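You operate a simulated robot arm through the tools that you are given. There is no shell and no other tool. Be economical: measure what you need, move in short steps, check, and stop when the job is done.

You are at the controls of a simulated two-armed robot. One attempt, no reset.

## Task
Take the round pastry from the counter and put it on top of the carton there. Then put the white cloth on the low shelf of the wooden table. Then take the purple cloth on the counter and put it away on the sink table top. Keep to this order.

The check looks at the end state, three seconds after you hand in, the way a careful person would. Anything else that was tipped, shoved, dropped, spilled or broken makes it a failure. Flat cloth is picked up by pressing the open fingertips on it (5 to 10 N) and closing them slowly along it; thin cloth reads only 2 to 8 mm in the jaws.

## Robot
Two 7-joint arms with two-finger parallel grippers on one trunk, on a base that drives. Base frame: it is fixed to the floor where the robot stands at the start and does not move with it; the origin is under the middle of the robot, x ahead of it, y to its left, z up. Lengths are in mm, angles in rad, forces in N, time in s.
The left shoulder is at the start at [50, 165, 1105], the right one opposite. With the tool pointing down near the work surface each hand reaches from about 220 to 700 mm from the robot's upright axis, wherever it stands, measured 20 degrees to its own side. Places, roughly: low shelf of the wooden table [-900, 2100, 200]; purple cloth [1000, 2250, 750]; round pastry (7x6x3 cm) [500, 100, 800]; sink table top [-1500, 3300, 800]; white cloth [750, 3750, 750]. Payload 3.91 kg a hand.
The TCP of each hand is the grasp point between the finger pads, 30 mm short of the fingertips. In the tool frame z runs along the fingers and y along their closing line. The gripper opens to 110 mm. The fingers are 20 mm wide and 10 mm thick; the gripper's body (48 by 112 mm) begins 55 mm behind the TCP.
Orientation is that of the tool frame in the base frame, as a unit quaternion [w, x, y, z]. With the fingers straight down and closing along the base's y, the tool's x points along the base's -x, its y along +y and its z along -z.

## Interface
- The arms move only by the tool jog_arm. It takes "left_moves", "right_moves" or both (then of equal length, played together; a hand with none holds still); each is a list of rows, each a list of 7 numbers: the opening, from 0 (shut) to 1 (fully open), then the shift along the tool's x, y, z in mm, then the turn, a rotation vector about the tool's x, y, z in rad. In form: [[fingers, dx, dy, dz, rx, ry, rz], ...]. A call has 1 to 20 rows; each row is the pose to reach, as a shift and turn from the pose commanded when the call began, along the tool's axes at that moment. A row lasts 0.2 s, in which the tool goes at most 50 mm and 0.15 rad; a call with a longer step from one row to the next is refused whole, and so is a gripper value outside its range. Where a pose cannot be reached the arm comes as near as it can. A force on the tool above 40 N (or 10 N above the force at the start of the call, whichever is more), or a blocked arm, ends the call early, and 0.2 s more pass. Each finger travels about 45 mm/s and halts on what it meets, pressing with about 21 N; the grip force reading is that of the motor and also rises with nothing between the fingers. The clock runs only during rows and for 0.2 s after the last one: add rows that repeat a pose to give the fingers time. It gives the time, the measured TCP pose, the force on the tool (base axes), the opening and the grip force at its end, in the units of the frame above (readings bear some noise), with the torque about the TCP (base axes, N m) and any sound that the robot's microphone picked up.
- Cameras (640 x 400 px; columns grow to the right, rows downward): "scene" is now at [119.9, 13.8, 1293.6]; the picture's right is [0.15, -0.99, 0.00], its down [-0.40, -0.06, -0.91] and it looks along [0.90, 0.14, -0.41] (base axes); focal length 254 px, centre (320, 200). "left" rides on the left gripper at [72, -17, -103] in its tool frame; the picture's right is [0.23, 0.97, 0.00], its down [-0.76, 0.18, -0.62] and it looks along [-0.61, 0.14, 0.78] (tool axes); focal length 222 px, centre (320, 200). "right" rides on the right gripper at [72, 17, -103] in its tool frame; the picture's right is [-0.23, 0.97, 0.00], its down [-0.76, -0.18, -0.62] and it looks along [-0.61, -0.14, 0.78] (tool axes); focal length 222 px, centre (320, 200). There is no depth. A picture from a camera that has moved, and an enlarged one, comes with that camera's place and axes in the base frame and with its lens.
- camera(camera): a new picture of that camera. It takes no simulated time.
- slide_trunk(by): slides the trunk up (or, below 0, down) by that many mm; the arms and the scene camera ride with it, the base frame stays. It gives what a move gives, with no picture.
- roll_base(legs): drives the robot by 1 to 6 legs, each [ahead, left, turn to the left] in mm, mm and rad, along the robot's own axes; the way and the turn of a leg run together, so that a leg with both is an arc; at most 1500 mm and 3.142 rad a leg. The arms and the cameras ride along, it lands a little off, and it stops where it bumps. It gives what a move gives.
- aim_head(pan, tilt): turns the head with the scene camera to pan (to the left, within 1.396 rad either way) and tilt (down, from -0.506 to 1.204), counted from straight ahead of the robot. It gives what a move gives.
- close_up(camera, box): a new picture of the part [left, top, right, bottom] of that camera's present view, enlarged. It takes no simulated time.
- close_job(): hands the job in; it is judged then, once.

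Work in short steps. Places have to be worked out from the pictures, the camera data and where the tool is seen: move nearer, look again, correct. Check each grasp and each placing, and mend what went wrong. You have 165 turns and 118 pictures in all, those below and enlarged ones among them. Open the grippers and draw the arms clear of the work before you hand the job in, unless the task says otherwise; then end with one line.

The tools are called after "Request:" by a JSON object that holds its "api" and its "payload". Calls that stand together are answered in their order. jog_arm: Moves the arms, as the interface text tells. Its arguments: {"type":"object","properties":{"left_moves":{"type":"array","items":{"type":"array","items":{"type":"number"}}},"right_moves":{"type":"array","items":{"type":"array","items":{"type":"number"}}}},"required":[]} The other tools are called the same way: slide_trunk (by) slides the trunk up or down; roll_base (legs) drives the base; aim_head (pan, tilt) turns the head that bears the scene camera; camera (camera) takes a picture; close_up (camera, box) takes an enlarged picture of a part of a camera's view; close_job () hands the job in.

At the start:

```text
clock: 0.0
left_ee_pos: [354.9, 218.5, 1173.7]
left_orientation: [0.0, -0.001, 1.0, -0.002]
left_contact_force: [0.2, 0.7, 0.3]
left_moment: [0.01, -0.05, -0.03]
left_gripper_width: 109.6
left_finger_force: 0.0
right_ee_pos: [414.5, -28.1, 1143.7]
right_orientation: [0.0, 0.0, 1.0, -0.001]
right_contact_force: [0.7, 0.1, -1.0]
right_moment: [-0.02, -0.03, 0.01]
right_gripper_width: 109.9
right_finger_force: 0.0
trunk travel left (down, up): [-325.0, 178.0]
robot x, y, heading: [0.5, -1.5, -0.002]
head pan, tilt: [0.15, 0.417]
```

scene: 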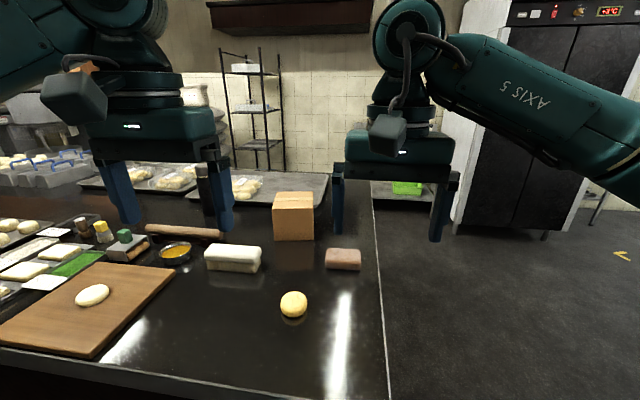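
right: 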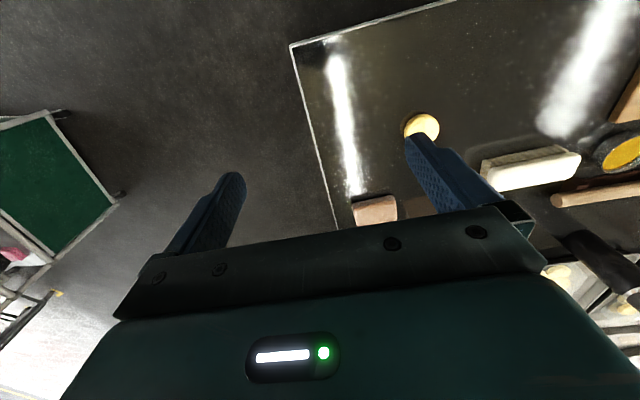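
left: 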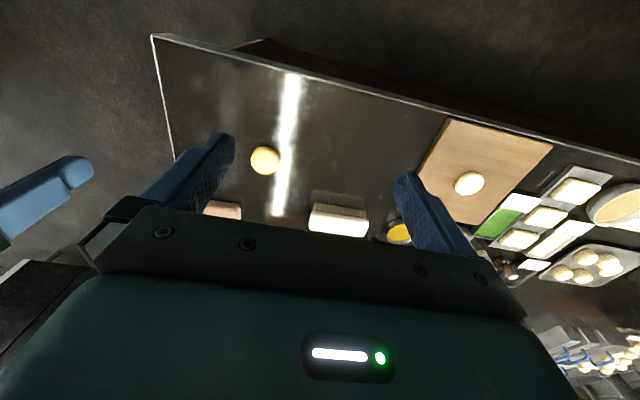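

The pastry triangulates to about [531, 138, 850] from the three views. The carton looks to be near [860, 225]. I take a closer look and bring the left hand above the pastry.

Request:
{"api": "close_up", "payload": {"camera": "scene", "box": [200, 160, 420, 340]}}

Request:
{"api": "jog_arm", "payload": {"left_moves": [[1, -30, -14, 28, 0, 0, 0], [1, -60, -28, 56, 0, 0, 0], [1, -90, -42, 84, 0, 0, 0], [1, -120, -56, 112, 0, 0, 0], [1, -150, -70, 140, 0, 0, 0], [1, -176, -81, 165, 0, 0, 0], [1, -176, -81, 165, 0, 0, 0]]}}

Request:
{"api": "camera", "payload": {"camera": "left"}}

Request:
{"api": "camera", "payload": {"camera": "scene"}}

```text
2.22 times, centred on (310, 250) of scene
camera zoom: at [119.9, 13.8, 1293.6], right [0.15, -0.99, 0.0], down [-0.4, -0.06, -0.91], along [0.9, 0.14, -0.41], focal length 565 px, centre (342, 89)
```

zoom: 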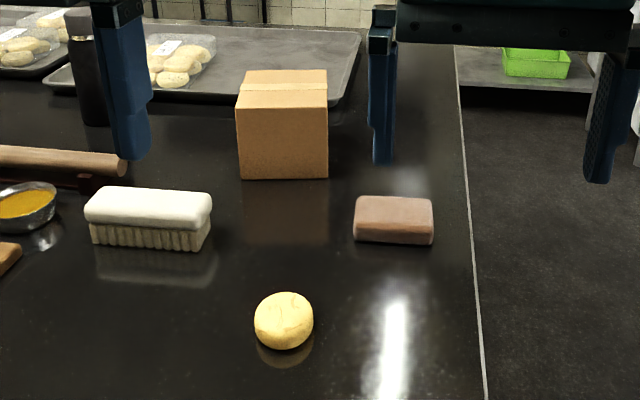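

```text
clock: 1.6
left_ee_pos: [533.2, 135.9, 1006.4]
left_orientation: [0.0, -0.001, 1.0, 0.0]
left_contact_force: [-0.3, 0.3, -0.2]
left_moment: [0.03, -0.01, 0.01]
left_gripper_width: 109.9
left_finger_force: 0.1
right_ee_pos: [414.6, -27.6, 1143.4]
right_orientation: [0.0, 0.001, 1.0, 0.0]
right_contact_force: [-0.2, 0.1, -0.4]
right_moment: [0.01, 0.02, 0.0]
right_gripper_width: 110.1
right_finger_force: 0.0
trunk travel left (down, up): [-325.0, 178.0]
robot x, y, heading: [-1.1, 2.3, -0.001]
head pan, tilt: [0.15, 0.417]
```

```text
113 pictures are left
camera left: at [460.7, 119.8, 1111.0], right [-0.23, 0.97, 0.0], down [0.76, 0.18, 0.62], along [0.61, 0.14, -0.78], focal length 222 px, centre (320, 200)
```

left: 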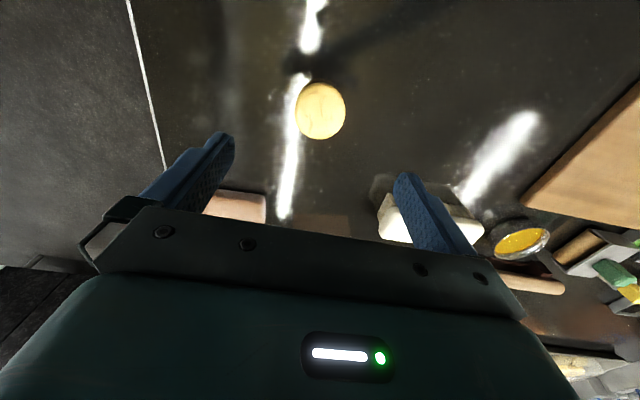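

```text
112 pictures are left
camera scene: at [119.7, 13.8, 1293.6], right [0.15, -0.99, 0.0], down [-0.4, -0.06, -0.91], along [0.9, 0.14, -0.4], focal length 254 px, centre (320, 200)
```

scene: 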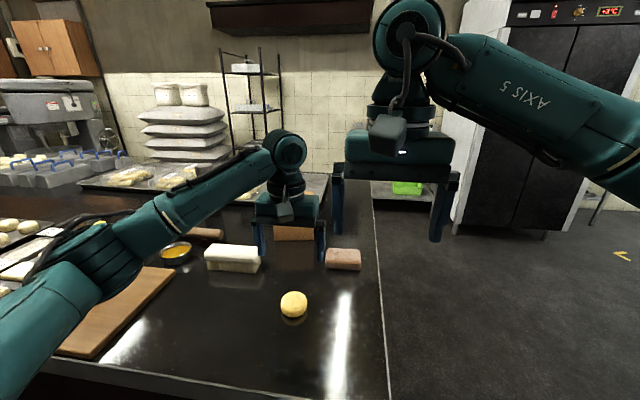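

The pastry is near [540, 138, 842]. I lower to just above it and look again.

Request:
{"api": "jog_arm", "payload": {"left_moves": [[1, -4, 2, 40, 0, 0, 0], [1, -7, 2, 75, 0, 0, 0], [1, -7, 2, 100, 0, 0, 0], [1, -7, 2, 100, 0, 0, 0]]}}

Request:
{"api": "camera", "payload": {"camera": "left"}}

Request:
{"api": "close_up", "payload": {"camera": "scene", "box": [200, 180, 420, 340]}}

```text
clock: 2.6
left_ee_pos: [538.9, 138.0, 905.9]
left_orientation: [0.0, -0.001, 1.0, 0.0]
left_contact_force: [0.5, -0.8, -0.8]
left_moment: [-0.03, 0.0, 0.0]
left_gripper_width: 109.8
left_finger_force: 0.0
right_ee_pos: [415.1, -28.6, 1142.7]
right_orientation: [0.0, 0.0, 1.0, 0.0]
right_contact_force: [0.3, 0.0, 0.0]
right_moment: [0.01, 0.04, -0.01]
right_gripper_width: 109.9
right_finger_force: 0.1
trunk travel left (down, up): [-325.0, 178.0]
robot x, y, heading: [-2.2, 2.9, -0.003]
head pan, tilt: [0.15, 0.417]
```

```text
111 pictures are left
camera left: at [467.8, 122.4, 1009.9], right [-0.23, 0.97, 0.0], down [0.76, 0.18, 0.62], along [0.61, 0.14, -0.78], focal length 222 px, centre (320, 200)
```

left: 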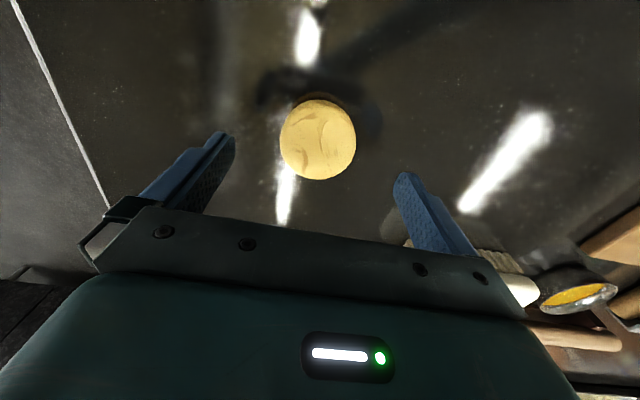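

```text
2.50 times, centred on (310, 260) of scene
camera zoom: at [119.9, 13.8, 1293.6], right [0.15, -0.99, 0.0], down [-0.4, -0.06, -0.91], along [0.9, 0.14, -0.41], focal length 636 px, centre (345, 50)
```

zoom: 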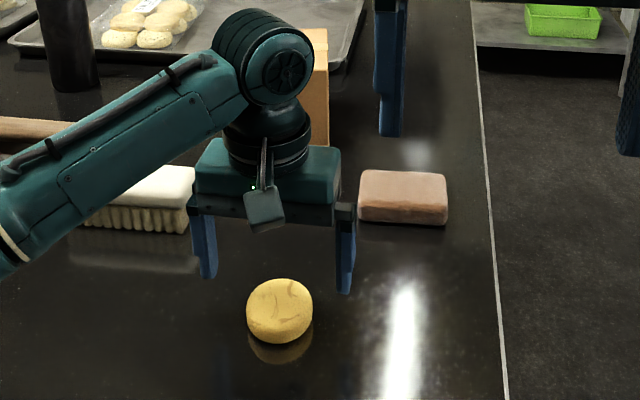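

The pastry is centred at about [540, 137], and the counter is at roughly z 822. I descend to TCP 860 and close.

Request:
{"api": "jog_arm", "payload": {"left_moves": [[1, -1, -1, 25, 0, 0, 0], [1, -1, -1, 40, 0, 0, 0], [1, -1, -1, 46, 0, 0, 0], [0.7, -1, -1, 46, 0, 0, 0], [0.4, -1, -1, 46, 0, 0, 0], [0.4, -1, -1, 46, 0, 0, 0], [0.4, -1, -1, 46, 0, 0, 0]]}}

Request:
{"api": "camera", "payload": {"camera": "left"}}

Request:
{"api": "close_up", "payload": {"camera": "scene", "box": [200, 180, 420, 340]}}

```text
clock: 4.2
left_ee_pos: [539.6, 137.8, 860.7]
left_orientation: [0.0, -0.001, 1.0, -0.001]
left_contact_force: [0.6, -0.6, -0.5]
left_moment: [0.0, 0.01, -0.03]
left_gripper_width: 58.9
left_finger_force: 21.0
right_ee_pos: [415.1, -27.6, 1143.2]
right_orientation: [0.0, 0.0, 1.0, -0.001]
right_contact_force: [-0.1, 0.4, 0.6]
right_moment: [0.01, 0.01, -0.04]
right_gripper_width: 110.0
right_finger_force: 0.1
trunk travel left (down, up): [-325.0, 178.0]
robot x, y, heading: [2.7, 0.9, -0.0]
head pan, tilt: [0.15, 0.417]
```

```text
109 pictures are left
camera left: at [467.8, 121.4, 965.3], right [-0.23, 0.97, 0.0], down [0.76, 0.18, 0.62], along [0.61, 0.14, -0.78], focal length 222 px, centre (320, 200)
```

left: 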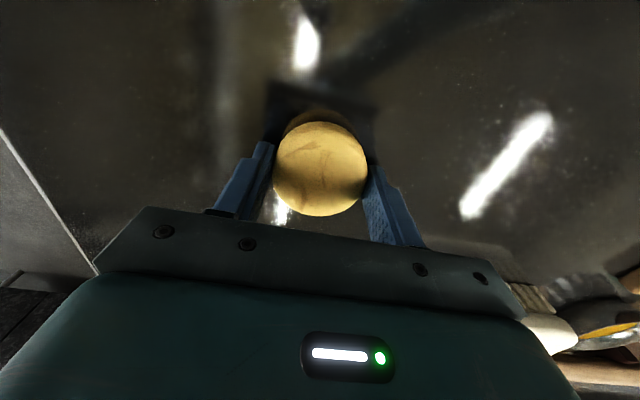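

```text
2.50 times, centred on (310, 260) of scene
camera zoom: at [119.9, 13.8, 1293.6], right [0.15, -0.99, 0.0], down [-0.4, -0.06, -0.91], along [0.9, 0.14, -0.41], focal length 636 px, centre (345, 50)
```

zoom: 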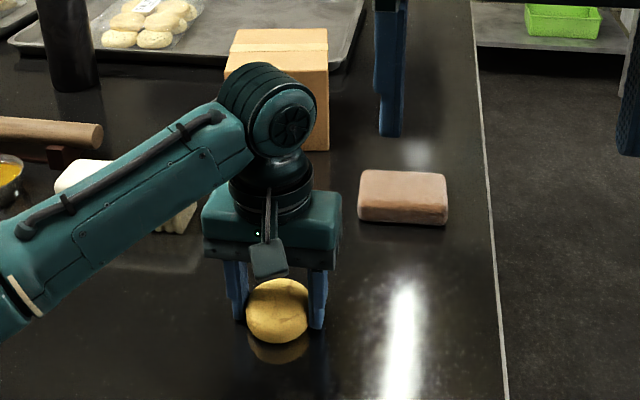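

The pastry is gripped at 59 mm and 21 N. I lift it and check.

Request:
{"api": "jog_arm", "payload": {"left_moves": [[0.4, 0, 0, -30, 0, 0, 0], [0.4, 0, 0, -70, 0, 0, 0], [0.4, 0, 0, -110, 0, 0, 0], [0.4, 0, 0, -150, 0, 0, 0], [0.4, 0, 0, -190, 0, 0, 0], [0.4, 0, 0, -220, 0, 0, 0], [0.4, 0, 0, -220, 0, 0, 0]]}}

Request:
{"api": "camera", "payload": {"camera": "left"}}

Request:
{"api": "camera", "payload": {"camera": "scene"}}

```text
clock: 5.8
left_ee_pos: [539.9, 137.7, 1082.2]
left_orientation: [0.0, -0.001, 1.0, -0.001]
left_contact_force: [0.8, 0.2, 0.3]
left_moment: [-0.04, -0.02, 0.0]
left_gripper_width: 44.0
left_finger_force: 0.1
right_ee_pos: [415.3, -26.3, 1143.4]
right_orientation: [0.0, 0.0, 1.0, 0.0]
right_contact_force: [0.7, 0.5, -0.4]
right_moment: [0.0, -0.03, 0.02]
right_gripper_width: 110.1
right_finger_force: 0.0
trunk travel left (down, up): [-325.0, 178.0]
robot x, y, heading: [0.8, 0.9, -0.001]
head pan, tilt: [0.15, 0.417]
```

```text
107 pictures are left
camera left: at [468.3, 121.7, 1185.7], right [-0.23, 0.97, 0.0], down [0.76, 0.18, 0.62], along [0.61, 0.14, -0.78], focal length 222 px, centre (320, 200)
```

left: 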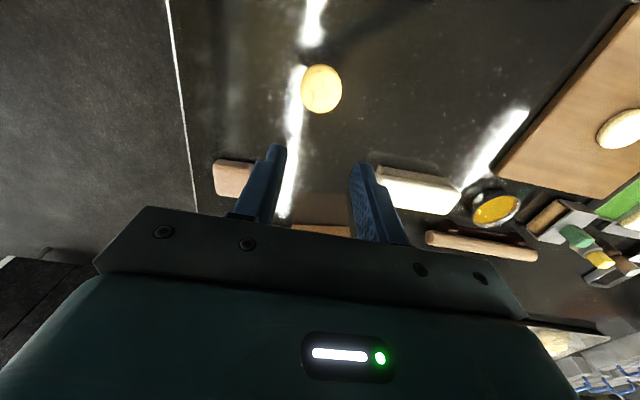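

```text
106 pictures are left
camera scene: at [120.0, 13.8, 1293.6], right [0.15, -0.99, 0.0], down [-0.4, -0.06, -0.91], along [0.9, 0.14, -0.41], focal length 254 px, centre (320, 200)
```

scene: 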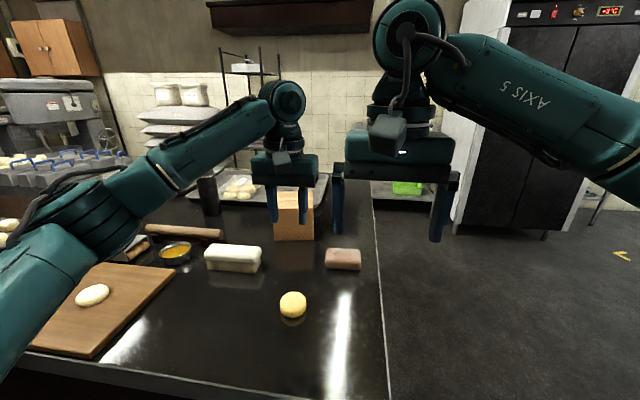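

The pastry slipped out: the pads caught too high on its rounded side. I go down again, slowly, until the fingertips feel the counter.

Request:
{"api": "jog_arm", "payload": {"left_moves": [[1, 0, 0, 0, 0, 0, 0], [1, 0, 0, 40, 0, 0, 0], [1, 0, 0, 80, 0, 0, 0], [1, 0, 0, 120, 0, 0, 0], [1, 0, 0, 160, 0, 0, 0], [1, 0, 0, 195, 0, 0, 0], [1, 0, 0, 218, 0, 0, 0], [1, 0, 0, 224, 0, 0, 0], [1, 0, 0, 228, 0, 0, 0], [1, 0, 0, 228, 0, 0, 0]]}}

Request:
{"api": "camera", "payload": {"camera": "left"}}

```text
clock: 8.2
left_ee_pos: [541.1, 136.8, 860.2]
left_orientation: [0.006, -0.002, 1.0, -0.001]
left_contact_force: [-9.6, -0.5, 14.4]
left_moment: [0.84, 0.42, 0.56]
left_gripper_width: 109.7
left_finger_force: 0.1
right_ee_pos: [413.6, -27.9, 1143.3]
right_orientation: [0.002, 0.0, 1.0, 0.001]
right_contact_force: [-0.8, 0.1, 0.7]
right_moment: [-0.01, -0.01, 0.0]
right_gripper_width: 110.0
right_finger_force: 0.0
trunk travel left (down, up): [-325.0, 178.0]
robot x, y, heading: [-1.2, 0.8, -0.003]
head pan, tilt: [0.15, 0.417]
stopped in row 10 (left hand): the force on the tool passed its limit (the readings are from after the stop); the commanded pose is now the measured one
```

```text
105 pictures are left
camera left: at [467.6, 120.9, 963.6], right [-0.23, 0.97, 0.0], down [0.75, 0.18, 0.63], along [0.62, 0.14, -0.78], focal length 222 px, centre (320, 200)
```

left: 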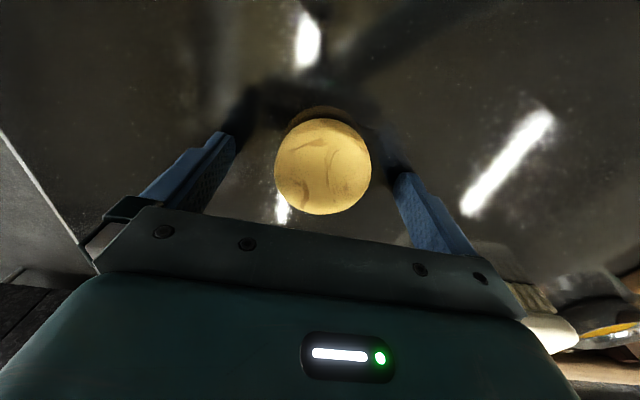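

The fingertips touch the counter at TCP 859, so the counter is near z 829 and the height was right. I regrip 3 mm above it, centred slightly nearer in x, with the full close command and a slow lift.

Request:
{"api": "jog_arm", "payload": {"left_moves": [[1, 3, 0, -2, 0, 0, 0], [0.7, 4, 0, -2, 0, 0, 0], [0.4, 4, 0, -2, 0, 0, 0], [0.2, 4, 0, -2, 0, 0, 0], [0, 4, 0, -2, 0, 0, 0], [0, 4, 0, -2, 0, 0, 0], [0, 4, 0, -2, 0, 0, 0], [0, 4, 0, -4, 0, 0, 0], [0, 4, 0, -7, 0, 0, 0], [0, 4, 0, -11, 0, 0, 0], [0, 4, 0, -16, 0, 0, 0], [0, 4, 0, -21, 0, 0, 0]]}}

Request:
{"api": "camera", "payload": {"camera": "left"}}

Request:
{"api": "close_up", "payload": {"camera": "scene", "box": [240, 230, 350, 340]}}

```text
clock: 10.8
left_ee_pos: [538.5, 138.3, 877.5]
left_orientation: [0.005, -0.001, 1.0, -0.002]
left_contact_force: [-0.2, -0.3, -0.1]
left_moment: [-0.01, -0.02, 0.01]
left_gripper_width: 59.0
left_finger_force: 21.2
right_ee_pos: [415.7, -29.1, 1142.4]
right_orientation: [0.0, 0.0, 1.0, 0.0]
right_contact_force: [-0.2, 0.4, -0.1]
right_moment: [0.01, 0.03, -0.01]
right_gripper_width: 110.1
right_finger_force: 0.1
trunk travel left (down, up): [-325.0, 178.0]
robot x, y, heading: [-0.7, 3.1, 0.002]
head pan, tilt: [0.15, 0.417]
```

```text
104 pictures are left
camera left: at [465.8, 122.0, 981.8], right [-0.23, 0.97, 0.0], down [0.76, 0.18, 0.63], along [0.61, 0.14, -0.78], focal length 222 px, centre (320, 200)
```

left: 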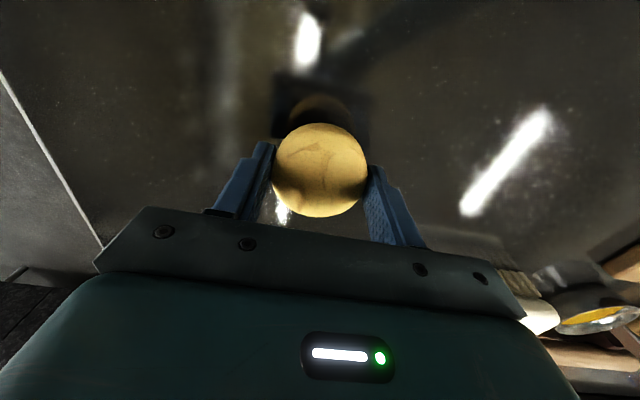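

```text
3.64 times, centred on (295, 285) of scene
camera zoom: at [119.9, 13.8, 1293.6], right [0.15, -0.99, 0.0], down [-0.4, -0.06, -0.91], along [0.9, 0.14, -0.41], focal length 924 px, centre (411, -109)
```

zoom: 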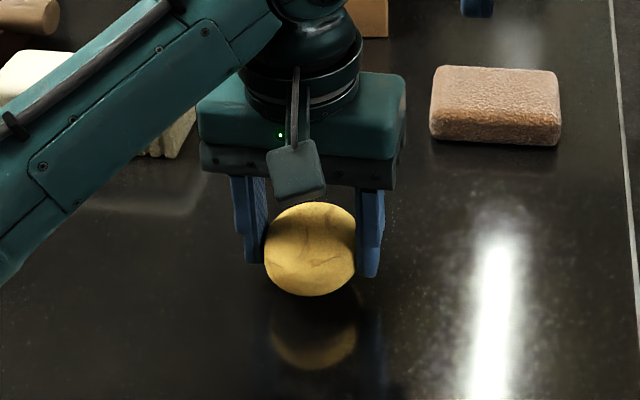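

The pastry is off the counter now, still at 59 mm and 21 N. I keep lifting gently.

Request:
{"api": "jog_arm", "payload": {"left_moves": [[0, 0, 0, -4, 0, 0, 0], [0, 0, 0, -10, 0, 0, 0], [0, 0, 0, -18, 0, 0, 0], [0, 0, 0, -28, 0, 0, 0], [0, 0, 0, -39, 0, 0, 0], [0, 0, 0, -51, 0, 0, 0], [0, 0, 0, -63, 0, 0, 0], [0, 0, 0, -75, 0, 0, 0], [0, 0, 0, -87, 0, 0, 0], [0, 0, 0, -99, 0, 0, 0], [0, 0, 0, -111, 0, 0, 0], [0, 0, 0, -123, 0, 0, 0], [0, 0, 0, -135, 0, 0, 0], [0, 0, 0, -147, 0, 0, 0], [0, 0, 0, -159, 0, 0, 0], [0, 0, 0, -169, 0, 0, 0], [0, 0, 0, -177, 0, 0, 0], [0, 0, 0, -182, 0, 0, 0], [0, 0, 0, -185, 0, 0, 0], [0, 0, 0, -185, 0, 0, 0]]}}

Request:
{"api": "camera", "payload": {"camera": "left"}}

Request:
{"api": "close_up", "payload": {"camera": "scene", "box": [200, 130, 400, 330]}}

```text
clock: 15.0
left_ee_pos: [535.1, 137.7, 1063.4]
left_orientation: [0.004, -0.002, 1.0, -0.001]
left_contact_force: [0.2, 0.4, -1.1]
left_moment: [0.01, 0.04, -0.03]
left_gripper_width: 58.7
left_finger_force: 20.8
right_ee_pos: [414.6, -28.7, 1143.2]
right_orientation: [0.0, 0.0, 1.0, 0.0]
right_contact_force: [0.0, -0.4, 0.5]
right_moment: [0.0, 0.02, -0.01]
right_gripper_width: 110.0
right_finger_force: 0.0
trunk travel left (down, up): [-325.0, 178.0]
robot x, y, heading: [2.6, -3.3, -0.001]
head pan, tilt: [0.15, 0.417]
```

```text
102 pictures are left
camera left: at [463.7, 121.5, 1166.4], right [-0.23, 0.97, 0.0], down [0.76, 0.18, 0.63], along [0.61, 0.14, -0.78], focal length 222 px, centre (320, 200)
```

left: 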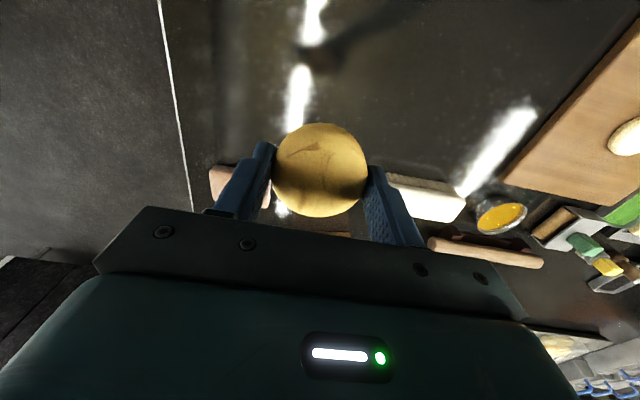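

```text
2.00 times, centred on (300, 230) of scene
camera zoom: at [119.9, 13.8, 1293.6], right [0.15, -0.99, 0.0], down [-0.4, -0.06, -0.91], along [0.9, 0.14, -0.41], focal length 508 px, centre (360, 140)
```

zoom: 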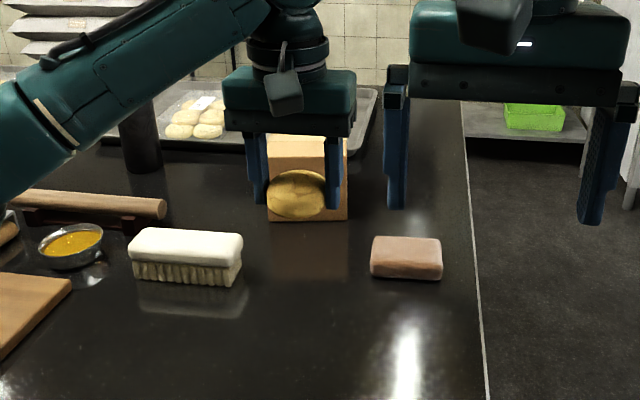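

The pastry is held well. The carton's top centre is about [870, 220, 950], too far to reach from here, so I plan to drive round the counter's right end (edge at y≈-65). First I look at the floor there.

Request:
{"api": "aim_head", "payload": {"pan": -0.7, "tilt": 0.5}}

Request:
{"api": "camera", "payload": {"camera": "scene"}}

```text
clock: 16.2
left_ee_pos: [536.2, 137.4, 1062.3]
left_orientation: [0.004, -0.001, 1.0, -0.001]
left_contact_force: [0.8, 0.7, -0.8]
left_moment: [0.01, 0.0, 0.0]
left_gripper_width: 58.7
left_finger_force: 20.6
right_ee_pos: [414.2, -28.2, 1143.5]
right_orientation: [0.0, 0.0, 1.0, -0.001]
right_contact_force: [0.5, 0.3, 0.3]
right_moment: [0.0, 0.01, 0.0]
right_gripper_width: 109.8
right_finger_force: 0.0
trunk travel left (down, up): [-325.0, 178.0]
robot x, y, heading: [-0.3, 1.0, -0.001]
head pan, tilt: [-0.7, 0.499]
```

```text
100 pictures are left
camera scene: at [98.2, -58.5, 1286.1], right [-0.64, -0.77, 0.0], down [-0.37, 0.31, -0.88], along [0.67, -0.56, -0.48], focal length 254 px, centre (320, 200)
```

scene: 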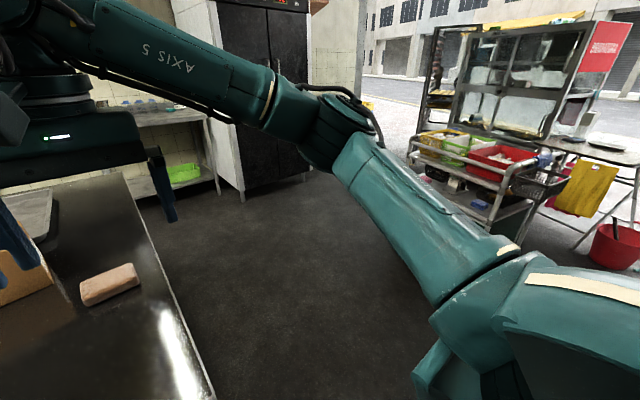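

The floor to the right is free for over 2 m. I drive round: strafe right, go ahead, then turn left to face the counter's end.

Request:
{"api": "roll_base", "payload": {"legs": [[0, -430, 0], [1050, 0, 0], [0, 0, 1.571]]}}

Request:
{"api": "aim_head", "payload": {"pan": 0.25, "tilt": 0.45}}

Request:
{"api": "camera", "payload": {"camera": "scene"}}

Request:
{"api": "camera", "payload": {"camera": "left"}}

```text
clock: 27.6
left_ee_pos: [895.5, 106.0, 1063.6]
left_orientation: [-0.003, 0.714, -0.7, -0.003]
left_contact_force: [-0.7, 0.9, -1.2]
left_moment: [-0.04, 0.0, 0.01]
left_gripper_width: 58.7
left_finger_force: 20.8
right_ee_pos: [1062.6, -11.5, 1143.1]
right_orientation: [0.0, 0.712, -0.702, 0.0]
right_contact_force: [-0.1, -0.3, 0.2]
right_moment: [-0.03, 0.0, 0.01]
right_gripper_width: 109.8
right_finger_force: 0.1
trunk travel left (down, up): [-325.0, 178.0]
robot x, y, heading: [1038.0, -429.4, 1.583]
head pan, tilt: [-0.7, 0.499]
```

```text
clock: 28.9
left_ee_pos: [894.2, 107.4, 1062.6]
left_orientation: [-0.003, 0.713, -0.701, -0.003]
left_contact_force: [0.4, 0.1, -0.3]
left_moment: [0.05, 0.02, 0.03]
left_gripper_width: 58.7
left_finger_force: 20.7
right_ee_pos: [1062.3, -11.3, 1143.5]
right_orientation: [0.0, 0.712, -0.702, 0.0]
right_contact_force: [0.4, -0.4, -0.1]
right_moment: [0.01, -0.02, 0.01]
right_gripper_width: 110.0
right_finger_force: 0.1
trunk travel left (down, up): [-325.0, 178.0]
robot x, y, heading: [1039.7, -428.7, 1.585]
head pan, tilt: [0.25, 0.45]
```

```text
99 pictures are left
camera scene: at [1015.5, -309.2, 1290.5], right [0.97, 0.26, 0.0], down [0.11, -0.42, -0.9], along [-0.23, 0.87, -0.44], focal length 254 px, centre (320, 200)
```

scene: 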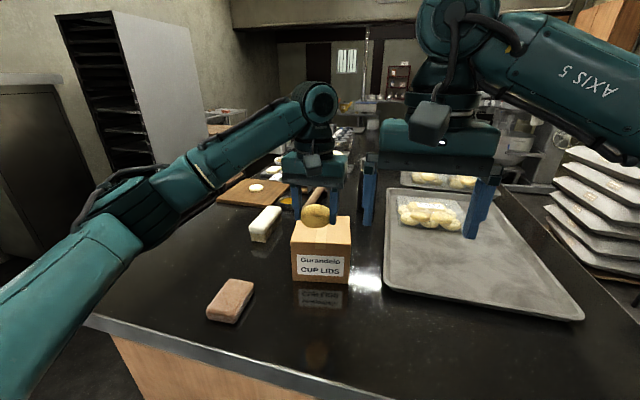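

```text
98 pictures are left
camera left: at [913.8, 34.2, 1166.3], right [-0.97, -0.24, 0.0], down [-0.19, 0.75, 0.63], along [-0.15, 0.61, -0.78], focal length 222 px, centre (320, 200)
```

left: 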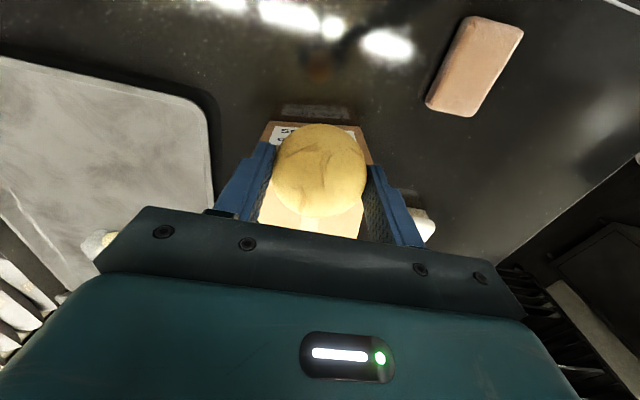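

Now I measure the carton from this side.

Request:
{"api": "close_up", "payload": {"camera": "scene", "box": [260, 180, 380, 320]}}

```text
2.86 times, centred on (320, 250) of scene
camera zoom: at [1015.5, -309.2, 1290.5], right [0.97, 0.26, 0.0], down [0.11, -0.42, -0.9], along [-0.23, 0.87, -0.44], focal length 726 px, centre (320, 57)
```

zoom: 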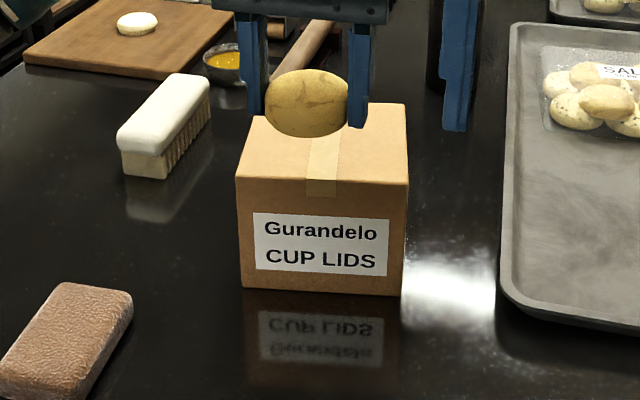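

The carton's top centre comes out at about [880, 221, 946]. I carry the pastry over it and lower to just above.

Request:
{"api": "jog_arm", "payload": {"left_moves": [[0, -8, 1, 0, 0, 0, 0], [0, -23, 3, 0, 0, 0, 0], [0, -41, 5, 0, 0, 0, 0], [0, -59, 7, 0, 0, 0, 0], [0, -77, 9, 0, 0, 0, 0], [0, -95, 11, 0, 0, 0, 0], [0, -108, 12, 0, 0, 0, 0], [0, -114, 13, 4, 0, 0, 0], [0, -114, 13, 16, 0, 0, 0], [0, -114, 13, 32, 0, 0, 0], [0, -114, 13, 48, 0, 0, 0], [0, -114, 13, 58, 0, 0, 0], [0, -114, 13, 63, 0, 0, 0], [0, -114, 13, 63, 0, 0, 0]]}}

Request:
{"api": "close_up", "payload": {"camera": "scene", "box": [260, 180, 380, 320]}}

Request:
{"api": "camera", "payload": {"camera": "left"}}

```text
clock: 31.9
left_ee_pos: [879.5, 223.0, 1002.4]
left_orientation: [-0.003, 0.713, -0.701, -0.002]
left_contact_force: [-0.2, -0.5, -0.5]
left_moment: [0.0, -0.03, 0.01]
left_gripper_width: 58.7
left_finger_force: 21.0
left hand out of reach, approached as far as the arm can: row 7, 8, 9, 10
right_ee_pos: [1061.9, -11.9, 1143.4]
right_orientation: [0.0, 0.713, -0.702, 0.0]
right_contact_force: [-0.2, -0.1, 0.3]
right_moment: [0.02, 0.0, -0.04]
right_gripper_width: 109.9
right_finger_force: 0.0
trunk travel left (down, up): [-325.0, 178.0]
robot x, y, heading: [1039.0, -428.3, 1.589]
head pan, tilt: [0.25, 0.45]
```

```text
2.86 times, centred on (320, 250) of scene
camera zoom: at [1015.4, -309.2, 1290.5], right [0.97, 0.26, 0.0], down [0.11, -0.42, -0.9], along [-0.24, 0.87, -0.44], focal length 726 px, centre (320, 57)
```

zoom: 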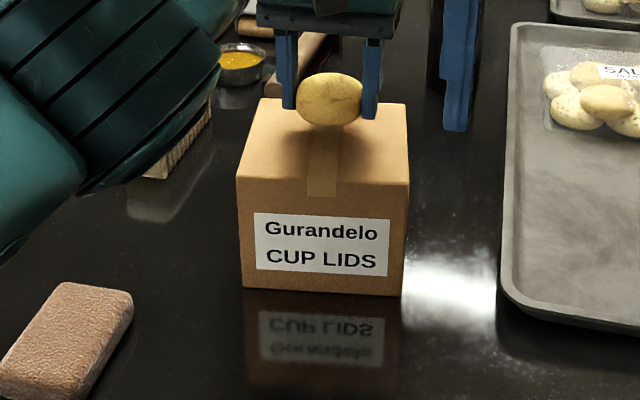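

```text
95 pictures are left
camera left: at [899.6, 149.0, 1105.0], right [-0.97, -0.24, 0.0], down [-0.19, 0.75, 0.63], along [-0.15, 0.61, -0.78], focal length 222 px, centre (320, 200)
```

left: 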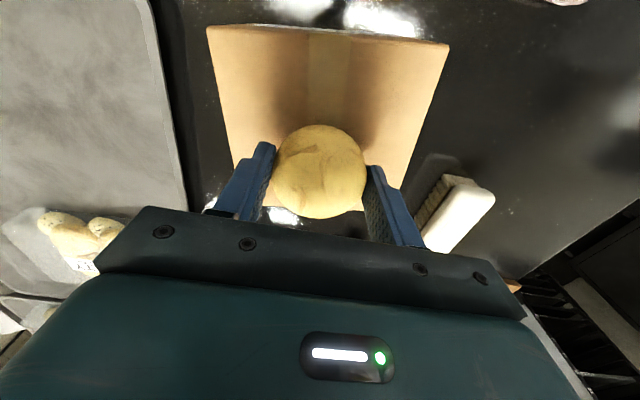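

The pastry is centred over the carton top. I lower slowly until there is contact.

Request:
{"api": "jog_arm", "payload": {"left_moves": [[0, 0, 0, 6, 0, 0, 0], [0, 0, 0, 12, 0, 0, 0], [0, 0, 0, 16, 0, 0, 0], [0, 0, 0, 19, 0, 0, 0], [0, 0, 0, 21, 0, 0, 0], [0, 0, 0, 21, 0, 0, 0]]}}

Request:
{"api": "close_up", "payload": {"camera": "scene", "box": [260, 180, 380, 320]}}

```text
clock: 33.2
left_ee_pos: [881.5, 224.4, 980.3]
left_orientation: [-0.003, 0.713, -0.701, -0.002]
left_contact_force: [-1.0, 0.2, 1.2]
left_moment: [0.03, -0.01, 0.01]
left_gripper_width: 58.7
left_finger_force: 21.3
right_ee_pos: [1061.7, -12.5, 1142.9]
right_orientation: [0.0, 0.712, -0.702, 0.0]
right_contact_force: [-0.3, 0.4, 0.4]
right_moment: [-0.01, -0.01, -0.01]
right_gripper_width: 110.1
right_finger_force: 0.1
trunk travel left (down, up): [-325.0, 178.0]
robot x, y, heading: [1036.7, -427.2, 1.588]
head pan, tilt: [0.25, 0.45]
```

```text
2.86 times, centred on (320, 250) of scene
camera zoom: at [1015.5, -309.3, 1290.6], right [0.97, 0.26, 0.0], down [0.11, -0.42, -0.9], along [-0.24, 0.87, -0.44], focal length 726 px, centre (320, 57)
```

zoom: 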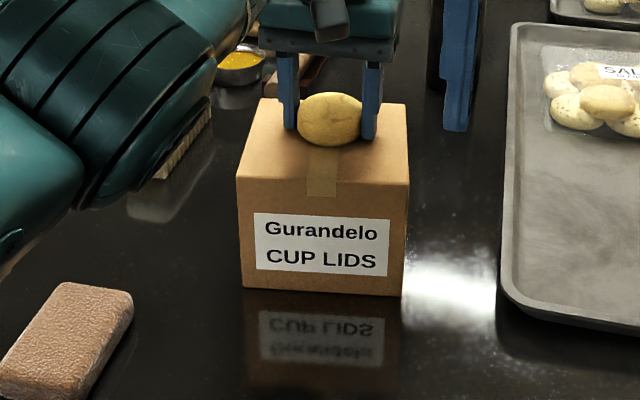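

There is no firm contact yet. I go down in 1–2 mm steps, and I also check the forearm's clearance over the counter.

Request:
{"api": "jog_arm", "payload": {"left_moves": [[0, 0, 0, 1, 0, 0, 0], [0, 0, 0, 2, 0, 0, 0], [0, 0, 0, 3, 0, 0, 0], [0, 0, 0, 3, 0, 0, 0]]}}

Request:
{"api": "camera", "payload": {"camera": "scene"}}

```text
clock: 34.2
left_ee_pos: [880.5, 223.1, 980.4]
left_orientation: [-0.004, 0.713, -0.701, -0.004]
left_contact_force: [-2.3, 1.8, 17.7]
left_moment: [-0.13, 0.25, -0.06]
left_gripper_width: 58.8
left_finger_force: 20.9
left hand out of reach, approached as far as the arm can: row 2, 3, 4
right_ee_pos: [1062.0, -13.5, 1143.3]
right_orientation: [-0.001, 0.713, -0.701, -0.001]
right_contact_force: [-0.8, 1.0, 0.2]
right_moment: [-0.03, 0.0, 0.02]
right_gripper_width: 109.6
right_finger_force: 0.0
trunk travel left (down, up): [-325.0, 178.0]
robot x, y, heading: [1039.8, -427.1, 1.59]
head pan, tilt: [0.25, 0.45]
```

```text
93 pictures are left
camera scene: at [1015.7, -310.8, 1290.9], right [0.97, 0.26, 0.0], down [0.11, -0.42, -0.9], along [-0.24, 0.87, -0.43], focal length 254 px, centre (320, 200)
```

scene: 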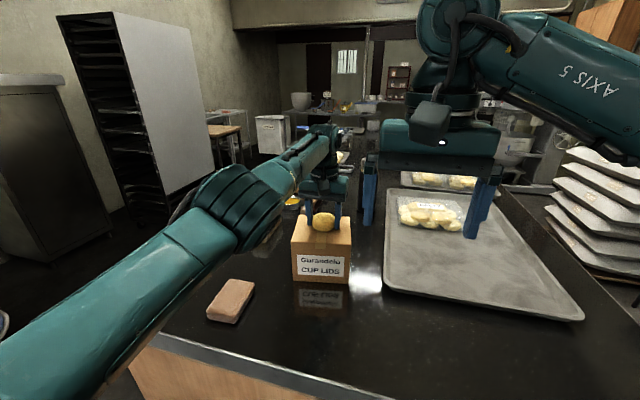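

There is contact at 17.7 N, so the pastry rests on the carton. I ease back 2 mm, open, and then lift straight up.

Request:
{"api": "jog_arm", "payload": {"left_moves": [[0, 0, 0, -1, 0, 0, 0], [0.55, 0, 0, -2, 0, 0, 0], [0.65, 0, 0, -2, 0, 0, 0], [0.75, 0, 0, -2, 0, 0, 0], [0.8, 0, 0, -2, 0, 0, 0], [0.8, 0, 0, -10, 0, 0, 0], [0.8, 0, 0, -30, 0, 0, 0], [0.8, 0, 0, -60, 0, 0, 0], [0.8, 0, 0, -100, 0, 0, 0], [0.8, 0, 0, -100, 0, 0, 0]]}}

Request:
{"api": "close_up", "payload": {"camera": "scene", "box": [240, 160, 380, 320]}}

Request:
{"api": "camera", "payload": {"camera": "left"}}

```text
clock: 36.5
left_ee_pos: [879.1, 207.2, 1069.4]
left_orientation: [-0.003, 0.713, -0.701, -0.002]
left_contact_force: [0.4, 0.0, -0.2]
left_moment: [0.04, 0.0, 0.01]
left_gripper_width: 87.8
left_finger_force: 0.1
left hand out of reach, approached as far as the arm can: row 7, 8, 9, 10
right_ee_pos: [1062.0, -11.9, 1143.6]
right_orientation: [0.0, 0.713, -0.701, 0.0]
right_contact_force: [0.5, 0.1, 0.5]
right_moment: [-0.02, 0.0, 0.04]
right_gripper_width: 110.1
right_finger_force: 0.1
trunk travel left (down, up): [-325.0, 178.0]
robot x, y, heading: [1040.1, -426.4, 1.586]
head pan, tilt: [0.25, 0.45]
```

```text
2.50 times, centred on (310, 240) of scene
camera zoom: at [1015.6, -309.6, 1290.6], right [0.97, 0.26, 0.0], down [0.11, -0.42, -0.9], along [-0.24, 0.87, -0.43], focal length 636 px, centre (345, 100)
```

zoom: 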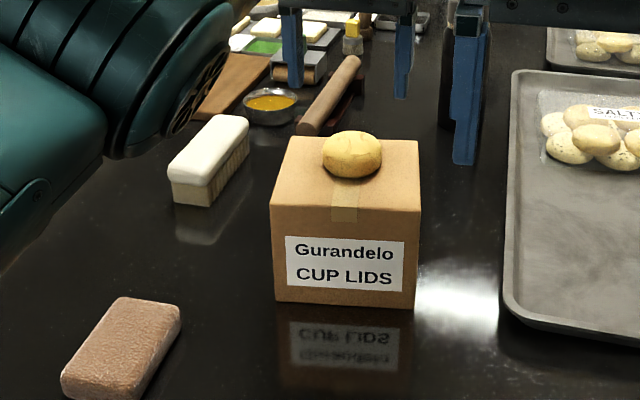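

```text
91 pictures are left
camera left: at [897.5, 135.0, 1173.2], right [-0.97, -0.24, 0.0], down [-0.19, 0.75, 0.63], along [-0.15, 0.61, -0.78], focal length 222 px, centre (320, 200)
```

left: 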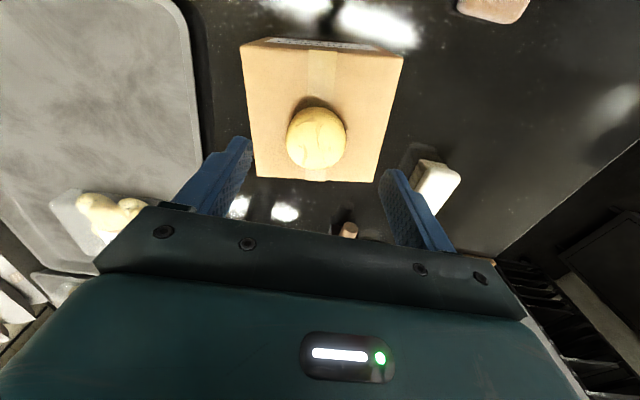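

The pastry sits centred on the carton with nothing disturbed. I draw the left hand back and up, then strafe clear of the counter and survey the way to the cloths.

Request:
{"api": "jog_arm", "payload": {"left_moves": [[0.8, 30, 0, -30, 0, 0, 0], [0.8, 65, 0, -60, 0, 0, 0], [0.8, 100, 0, -80, 0, 0, 0], [0.8, 140, 0, -100, 0, 0, 0], [0.8, 180, 0, -110, 0, 0, 0], [0.8, 210, 0, -110, 0, 0, 0], [0.8, 210, 0, -110, 0, 0, 0]]}}

Request:
{"api": "roll_base", "payload": {"legs": [[0, 1080, 0]]}}

Request:
{"api": "aim_head", "payload": {"pan": 0.0, "tilt": 0.25}}

Request:
{"api": "camera", "payload": {"camera": "scene"}}

```text
clock: 38.0
left_ee_pos: [928.5, 157.8, 1182.6]
left_orientation: [-0.004, 0.714, -0.7, -0.001]
left_contact_force: [-0.9, -0.1, -0.2]
left_moment: [-0.01, -0.02, 0.0]
left_gripper_width: 88.0
left_finger_force: 0.0
left hand out of reach, approached as far as the arm can: row 1, 2, 3, 4, 5, 6, 7
right_ee_pos: [1060.7, -10.9, 1143.4]
right_orientation: [0.0, 0.713, -0.701, 0.0]
right_contact_force: [0.0, -1.7, 0.0]
right_moment: [-0.02, -0.03, -0.01]
right_gripper_width: 110.2
right_finger_force: 0.0
trunk travel left (down, up): [-325.0, 178.0]
robot x, y, heading: [1036.6, -429.5, 1.588]
head pan, tilt: [0.25, 0.45]
```

```text
clock: 43.6
left_ee_pos: [-147.8, 141.9, 1181.6]
left_orientation: [-0.004, 0.714, -0.7, -0.003]
left_contact_force: [0.5, -0.5, -0.3]
left_moment: [-0.01, -0.01, -0.02]
left_gripper_width: 88.1
left_finger_force: 0.1
right_ee_pos: [-13.7, -29.2, 1143.2]
right_orientation: [-0.001, 0.713, -0.701, 0.0]
right_contact_force: [0.6, 0.5, 0.4]
right_moment: [0.0, 0.02, 0.04]
right_gripper_width: 109.8
right_finger_force: 0.1
trunk travel left (down, up): [-325.0, 178.0]
robot x, y, heading: [-35.0, -442.5, 1.587]
head pan, tilt: [0.25, 0.45]
```

```text
clock: 44.4
left_ee_pos: [-147.6, 140.0, 1181.7]
left_orientation: [-0.003, 0.715, -0.699, -0.002]
left_contact_force: [-0.1, -0.7, 0.6]
left_moment: [-0.03, -0.01, 0.03]
left_gripper_width: 87.9
left_finger_force: 0.0
right_ee_pos: [-14.2, -29.4, 1142.6]
right_orientation: [0.0, 0.713, -0.701, 0.0]
right_contact_force: [0.2, -0.9, -0.2]
right_moment: [0.01, -0.02, -0.04]
right_gripper_width: 109.8
right_finger_force: 0.0
trunk travel left (down, up): [-325.0, 178.0]
robot x, y, heading: [-34.9, -439.6, 1.586]
head pan, tilt: [0.0, 0.25]
```

```text
90 pictures are left
camera scene: at [-37.8, -321.8, 1309.1], right [1.0, 0.02, 0.0], down [0.0, -0.25, -0.97], along [-0.02, 0.97, -0.25], focal length 254 px, centre (320, 200)
```

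scene: 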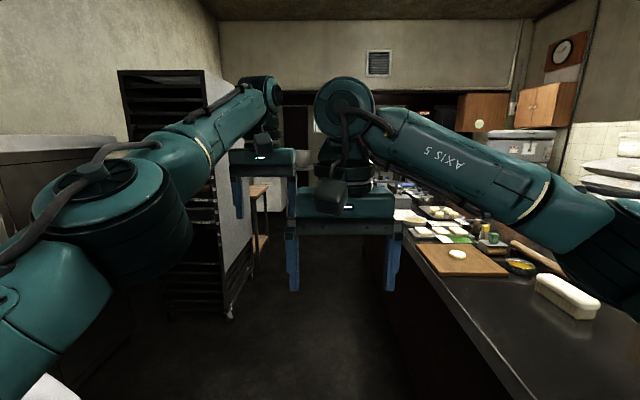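

The corridor between the rack (x≈-740) and the counter edge (x≈360) is clear. I move to its centre and partly up it, then look again.

Request:
{"api": "roll_base", "payload": {"legs": [[0, 140, 0], [1000, 0, 0]]}}

Request:
{"api": "aim_head", "payload": {"pan": -0.5, "tilt": 0.3}}

Request:
{"api": "camera", "payload": {"camera": "scene"}}

Request:
{"api": "aim_head", "payload": {"pan": 0.1, "tilt": 0.35}}

Request:
{"api": "camera", "payload": {"camera": "scene"}}

```text
clock: 50.4
left_ee_pos: [-296.1, 1120.4, 1181.9]
left_orientation: [-0.003, 0.711, -0.703, -0.002]
left_contact_force: [0.5, 0.6, 0.3]
left_moment: [-0.01, 0.0, 0.02]
left_gripper_width: 87.9
left_finger_force: 0.1
right_ee_pos: [-162.7, 950.9, 1143.7]
right_orientation: [0.0, 0.711, -0.704, 0.0]
right_contact_force: [0.0, 0.0, 0.3]
right_moment: [-0.01, -0.01, 0.02]
right_gripper_width: 110.1
right_finger_force: 0.1
trunk travel left (down, up): [-325.0, 178.0]
robot x, y, heading: [-188.7, 537.5, 1.579]
head pan, tilt: [0.0, 0.25]
```

```text
clock: 51.3
left_ee_pos: [-297.0, 1120.3, 1182.2]
left_orientation: [-0.003, 0.711, -0.704, -0.003]
left_contact_force: [0.0, 0.2, -0.2]
left_moment: [0.0, 0.02, -0.04]
left_gripper_width: 88.0
left_finger_force: 0.2
right_ee_pos: [-165.6, 951.0, 1143.0]
right_orientation: [0.0, 0.71, -0.704, 0.0]
right_contact_force: [-0.5, 0.6, -0.6]
right_moment: [0.0, 0.01, 0.03]
right_gripper_width: 110.0
right_finger_force: 0.1
trunk travel left (down, up): [-325.0, 178.0]
robot x, y, heading: [-190.9, 532.8, 1.581]
head pan, tilt: [-0.499, 0.3]
```

```text
89 pictures are left
camera scene: at [-145.5, 646.3, 1304.5], right [0.88, -0.47, 0.0], down [-0.14, -0.26, -0.96], along [0.45, 0.84, -0.3], focal length 254 px, centre (320, 200)
```

scene: 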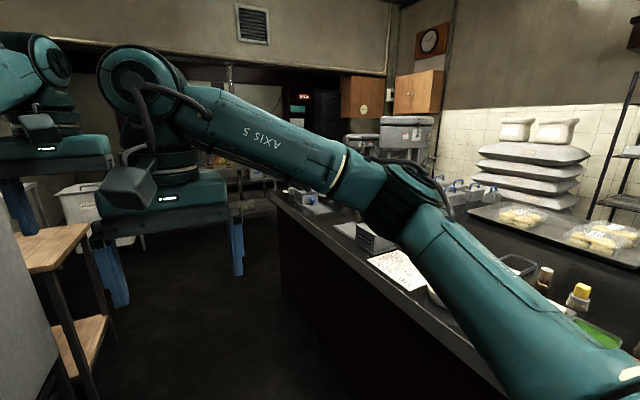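

```text
clock: 52.3
left_ee_pos: [-296.0, 1120.3, 1182.8]
left_orientation: [-0.004, 0.711, -0.704, -0.002]
left_contact_force: [0.7, -0.4, 0.3]
left_moment: [-0.01, 0.0, -0.01]
left_gripper_width: 88.0
left_finger_force: 0.0
right_ee_pos: [-163.8, 949.6, 1143.4]
right_orientation: [0.0, 0.711, -0.703, 0.0]
right_contact_force: [0.6, -0.9, -0.2]
right_moment: [-0.02, -0.01, -0.01]
right_gripper_width: 110.0
right_finger_force: 0.0
trunk travel left (down, up): [-325.0, 178.0]
robot x, y, heading: [-189.6, 532.4, 1.585]
head pan, tilt: [0.099, 0.351]
```

```text
88 pictures are left
camera scene: at [-199.4, 656.5, 1299.8], right [0.99, 0.11, 0.0], down [0.04, -0.34, -0.94], along [-0.1, 0.93, -0.34], focal length 254 px, centre (320, 200)
```

scene: 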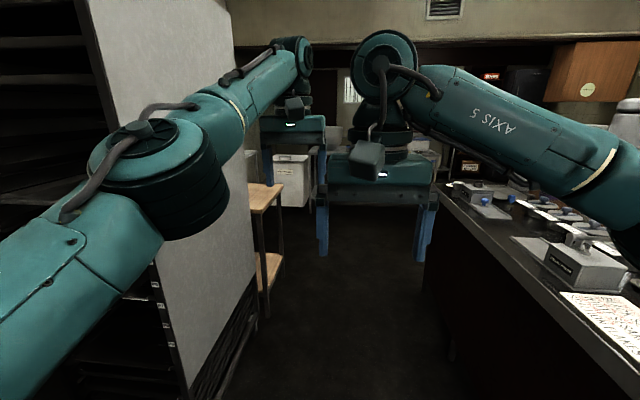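

The wooden table's open side is at x≈-700, y 1930–2430, with its shelf below. The counter's far end is near y≈2315. I drive on up the aisle and survey.

Request:
{"api": "roll_base", "payload": {"legs": [[1450, 0, 0]]}}

Request:
{"api": "aim_head", "payload": {"pan": -0.6, "tilt": 0.3}}

Request:
{"api": "camera", "payload": {"camera": "scene"}}

Request:
{"api": "aim_head", "payload": {"pan": 0.3, "tilt": 0.3}}

Request:
{"api": "camera", "payload": {"camera": "scene"}}

```text
clock: 59.6
left_ee_pos: [-287.7, 2593.2, 1181.5]
left_orientation: [0.004, -0.707, 0.708, 0.002]
left_contact_force: [0.6, 0.2, 0.0]
left_moment: [0.01, 0.03, 0.01]
left_gripper_width: 88.1
left_finger_force: 0.1
right_ee_pos: [-159.8, 2420.9, 1141.9]
right_orientation: [0.0, -0.705, 0.709, 0.0]
right_contact_force: [-0.4, 0.5, -0.7]
right_moment: [0.02, 0.05, -0.01]
right_gripper_width: 110.2
right_finger_force: 0.1
trunk travel left (down, up): [-325.0, 178.0]
robot x, y, heading: [-193.4, 2009.1, 1.565]
head pan, tilt: [0.099, 0.351]
```

```text
clock: 60.7
left_ee_pos: [-289.2, 2593.2, 1183.0]
left_orientation: [0.004, -0.706, 0.709, 0.002]
left_contact_force: [0.2, 0.3, 0.8]
left_moment: [0.02, 0.04, -0.02]
left_gripper_width: 87.9
left_finger_force: 0.0
right_ee_pos: [-159.2, 2420.8, 1142.4]
right_orientation: [0.0, -0.704, 0.71, 0.0]
right_contact_force: [-0.6, 0.2, 0.0]
right_moment: [-0.03, -0.03, 0.03]
right_gripper_width: 109.9
right_finger_force: 0.1
trunk travel left (down, up): [-325.0, 178.0]
robot x, y, heading: [-191.6, 2002.0, 1.562]
head pan, tilt: [-0.6, 0.3]
```

```text
87 pictures are left
camera scene: at [-137.6, 2112.4, 1304.5], right [0.82, -0.57, 0.0], down [-0.17, -0.24, -0.96], along [0.54, 0.79, -0.3], focal length 254 px, centre (320, 200)
```

scene: 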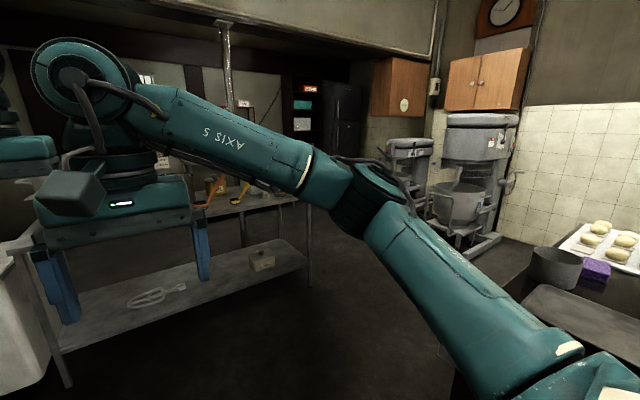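

```text
clock: 61.9
left_ee_pos: [-288.7, 2592.1, 1183.0]
left_orientation: [0.004, -0.706, 0.709, 0.004]
left_contact_force: [-0.2, 0.4, -0.3]
left_moment: [-0.02, -0.01, 0.02]
left_gripper_width: 88.0
left_finger_force: 0.1
right_ee_pos: [-159.2, 2421.2, 1143.8]
right_orientation: [-0.001, -0.704, 0.71, 0.0]
right_contact_force: [-0.6, 0.1, 0.5]
right_moment: [0.03, 0.05, -0.02]
right_gripper_width: 110.2
right_finger_force: 0.2
trunk travel left (down, up): [-325.0, 178.0]
robot x, y, heading: [-193.5, 2006.7, 1.567]
head pan, tilt: [0.3, 0.3]
```

```text
86 pictures are left
camera scene: at [-217.8, 2125.1, 1304.5], right [0.96, 0.29, 0.0], down [0.09, -0.28, -0.96], along [-0.28, 0.91, -0.3], focal length 254 px, centre (320, 200)
```

scene: 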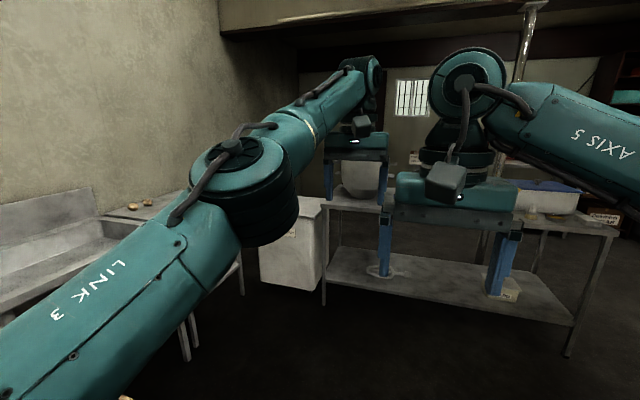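

The white-cloth table has its front edge at y≈3630 and spans x -640 to 810. The purple cloth is on the counter's far end beside a dark pot. I move in front of the right part of the table.

Request:
{"api": "roll_base", "payload": {"legs": [[850, 0, 0], [0, -750, 0]]}}

Request:
{"api": "aim_head", "payload": {"pan": 0.0, "tilt": 0.5}}

Request:
{"api": "camera", "payload": {"camera": "scene"}}

Request:
{"api": "camera", "payload": {"camera": "right"}}

```text
clock: 70.1
left_ee_pos: [471.6, 3442.0, 1182.2]
left_orientation: [0.004, -0.705, 0.709, 0.002]
left_contact_force: [0.4, 1.0, -0.2]
left_moment: [-0.02, 0.01, -0.04]
left_gripper_width: 88.3
left_finger_force: 0.1
right_ee_pos: [600.7, 3268.1, 1142.1]
right_orientation: [0.0, -0.705, 0.709, 0.001]
right_contact_force: [0.2, 0.4, 0.4]
right_moment: [0.04, 0.01, 0.0]
right_gripper_width: 110.1
right_finger_force: 0.0
trunk travel left (down, up): [-325.0, 178.0]
robot x, y, heading: [570.0, 2854.0, 1.569]
head pan, tilt: [0.3, 0.3]
```

```text
clock: 70.9
left_ee_pos: [472.1, 3442.0, 1182.7]
left_orientation: [0.004, -0.705, 0.709, 0.003]
left_contact_force: [-0.2, -0.3, -0.3]
left_moment: [0.01, 0.03, -0.02]
left_gripper_width: 88.1
left_finger_force: 0.1
right_ee_pos: [600.5, 3269.0, 1143.4]
right_orientation: [-0.001, -0.705, 0.709, 0.001]
right_contact_force: [-0.3, -0.4, -0.6]
right_moment: [0.01, -0.01, 0.01]
right_gripper_width: 110.0
right_finger_force: 0.1
trunk travel left (down, up): [-325.0, 178.0]
robot x, y, heading: [573.1, 2853.4, 1.562]
head pan, tilt: [0.0, 0.499]
```

```text
85 pictures are left
camera scene: at [570.2, 2974.3, 1286.1], right [1.0, -0.01, 0.0], down [0.0, -0.48, -0.88], along [0.01, 0.88, -0.48], focal length 254 px, centre (320, 200)
```

scene: 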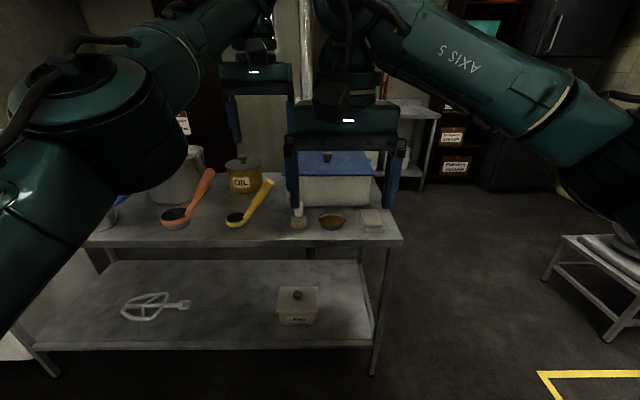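

```text
84 pictures are left
camera right: at [583.3, 3197.4, 1246.7], right [-0.97, 0.23, 0.0], down [0.18, 0.76, 0.62], along [0.15, 0.61, -0.78], focal length 222 px, centre (320, 200)
```

right: 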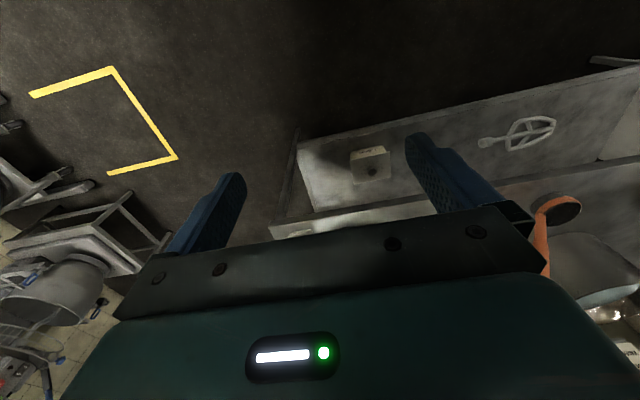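

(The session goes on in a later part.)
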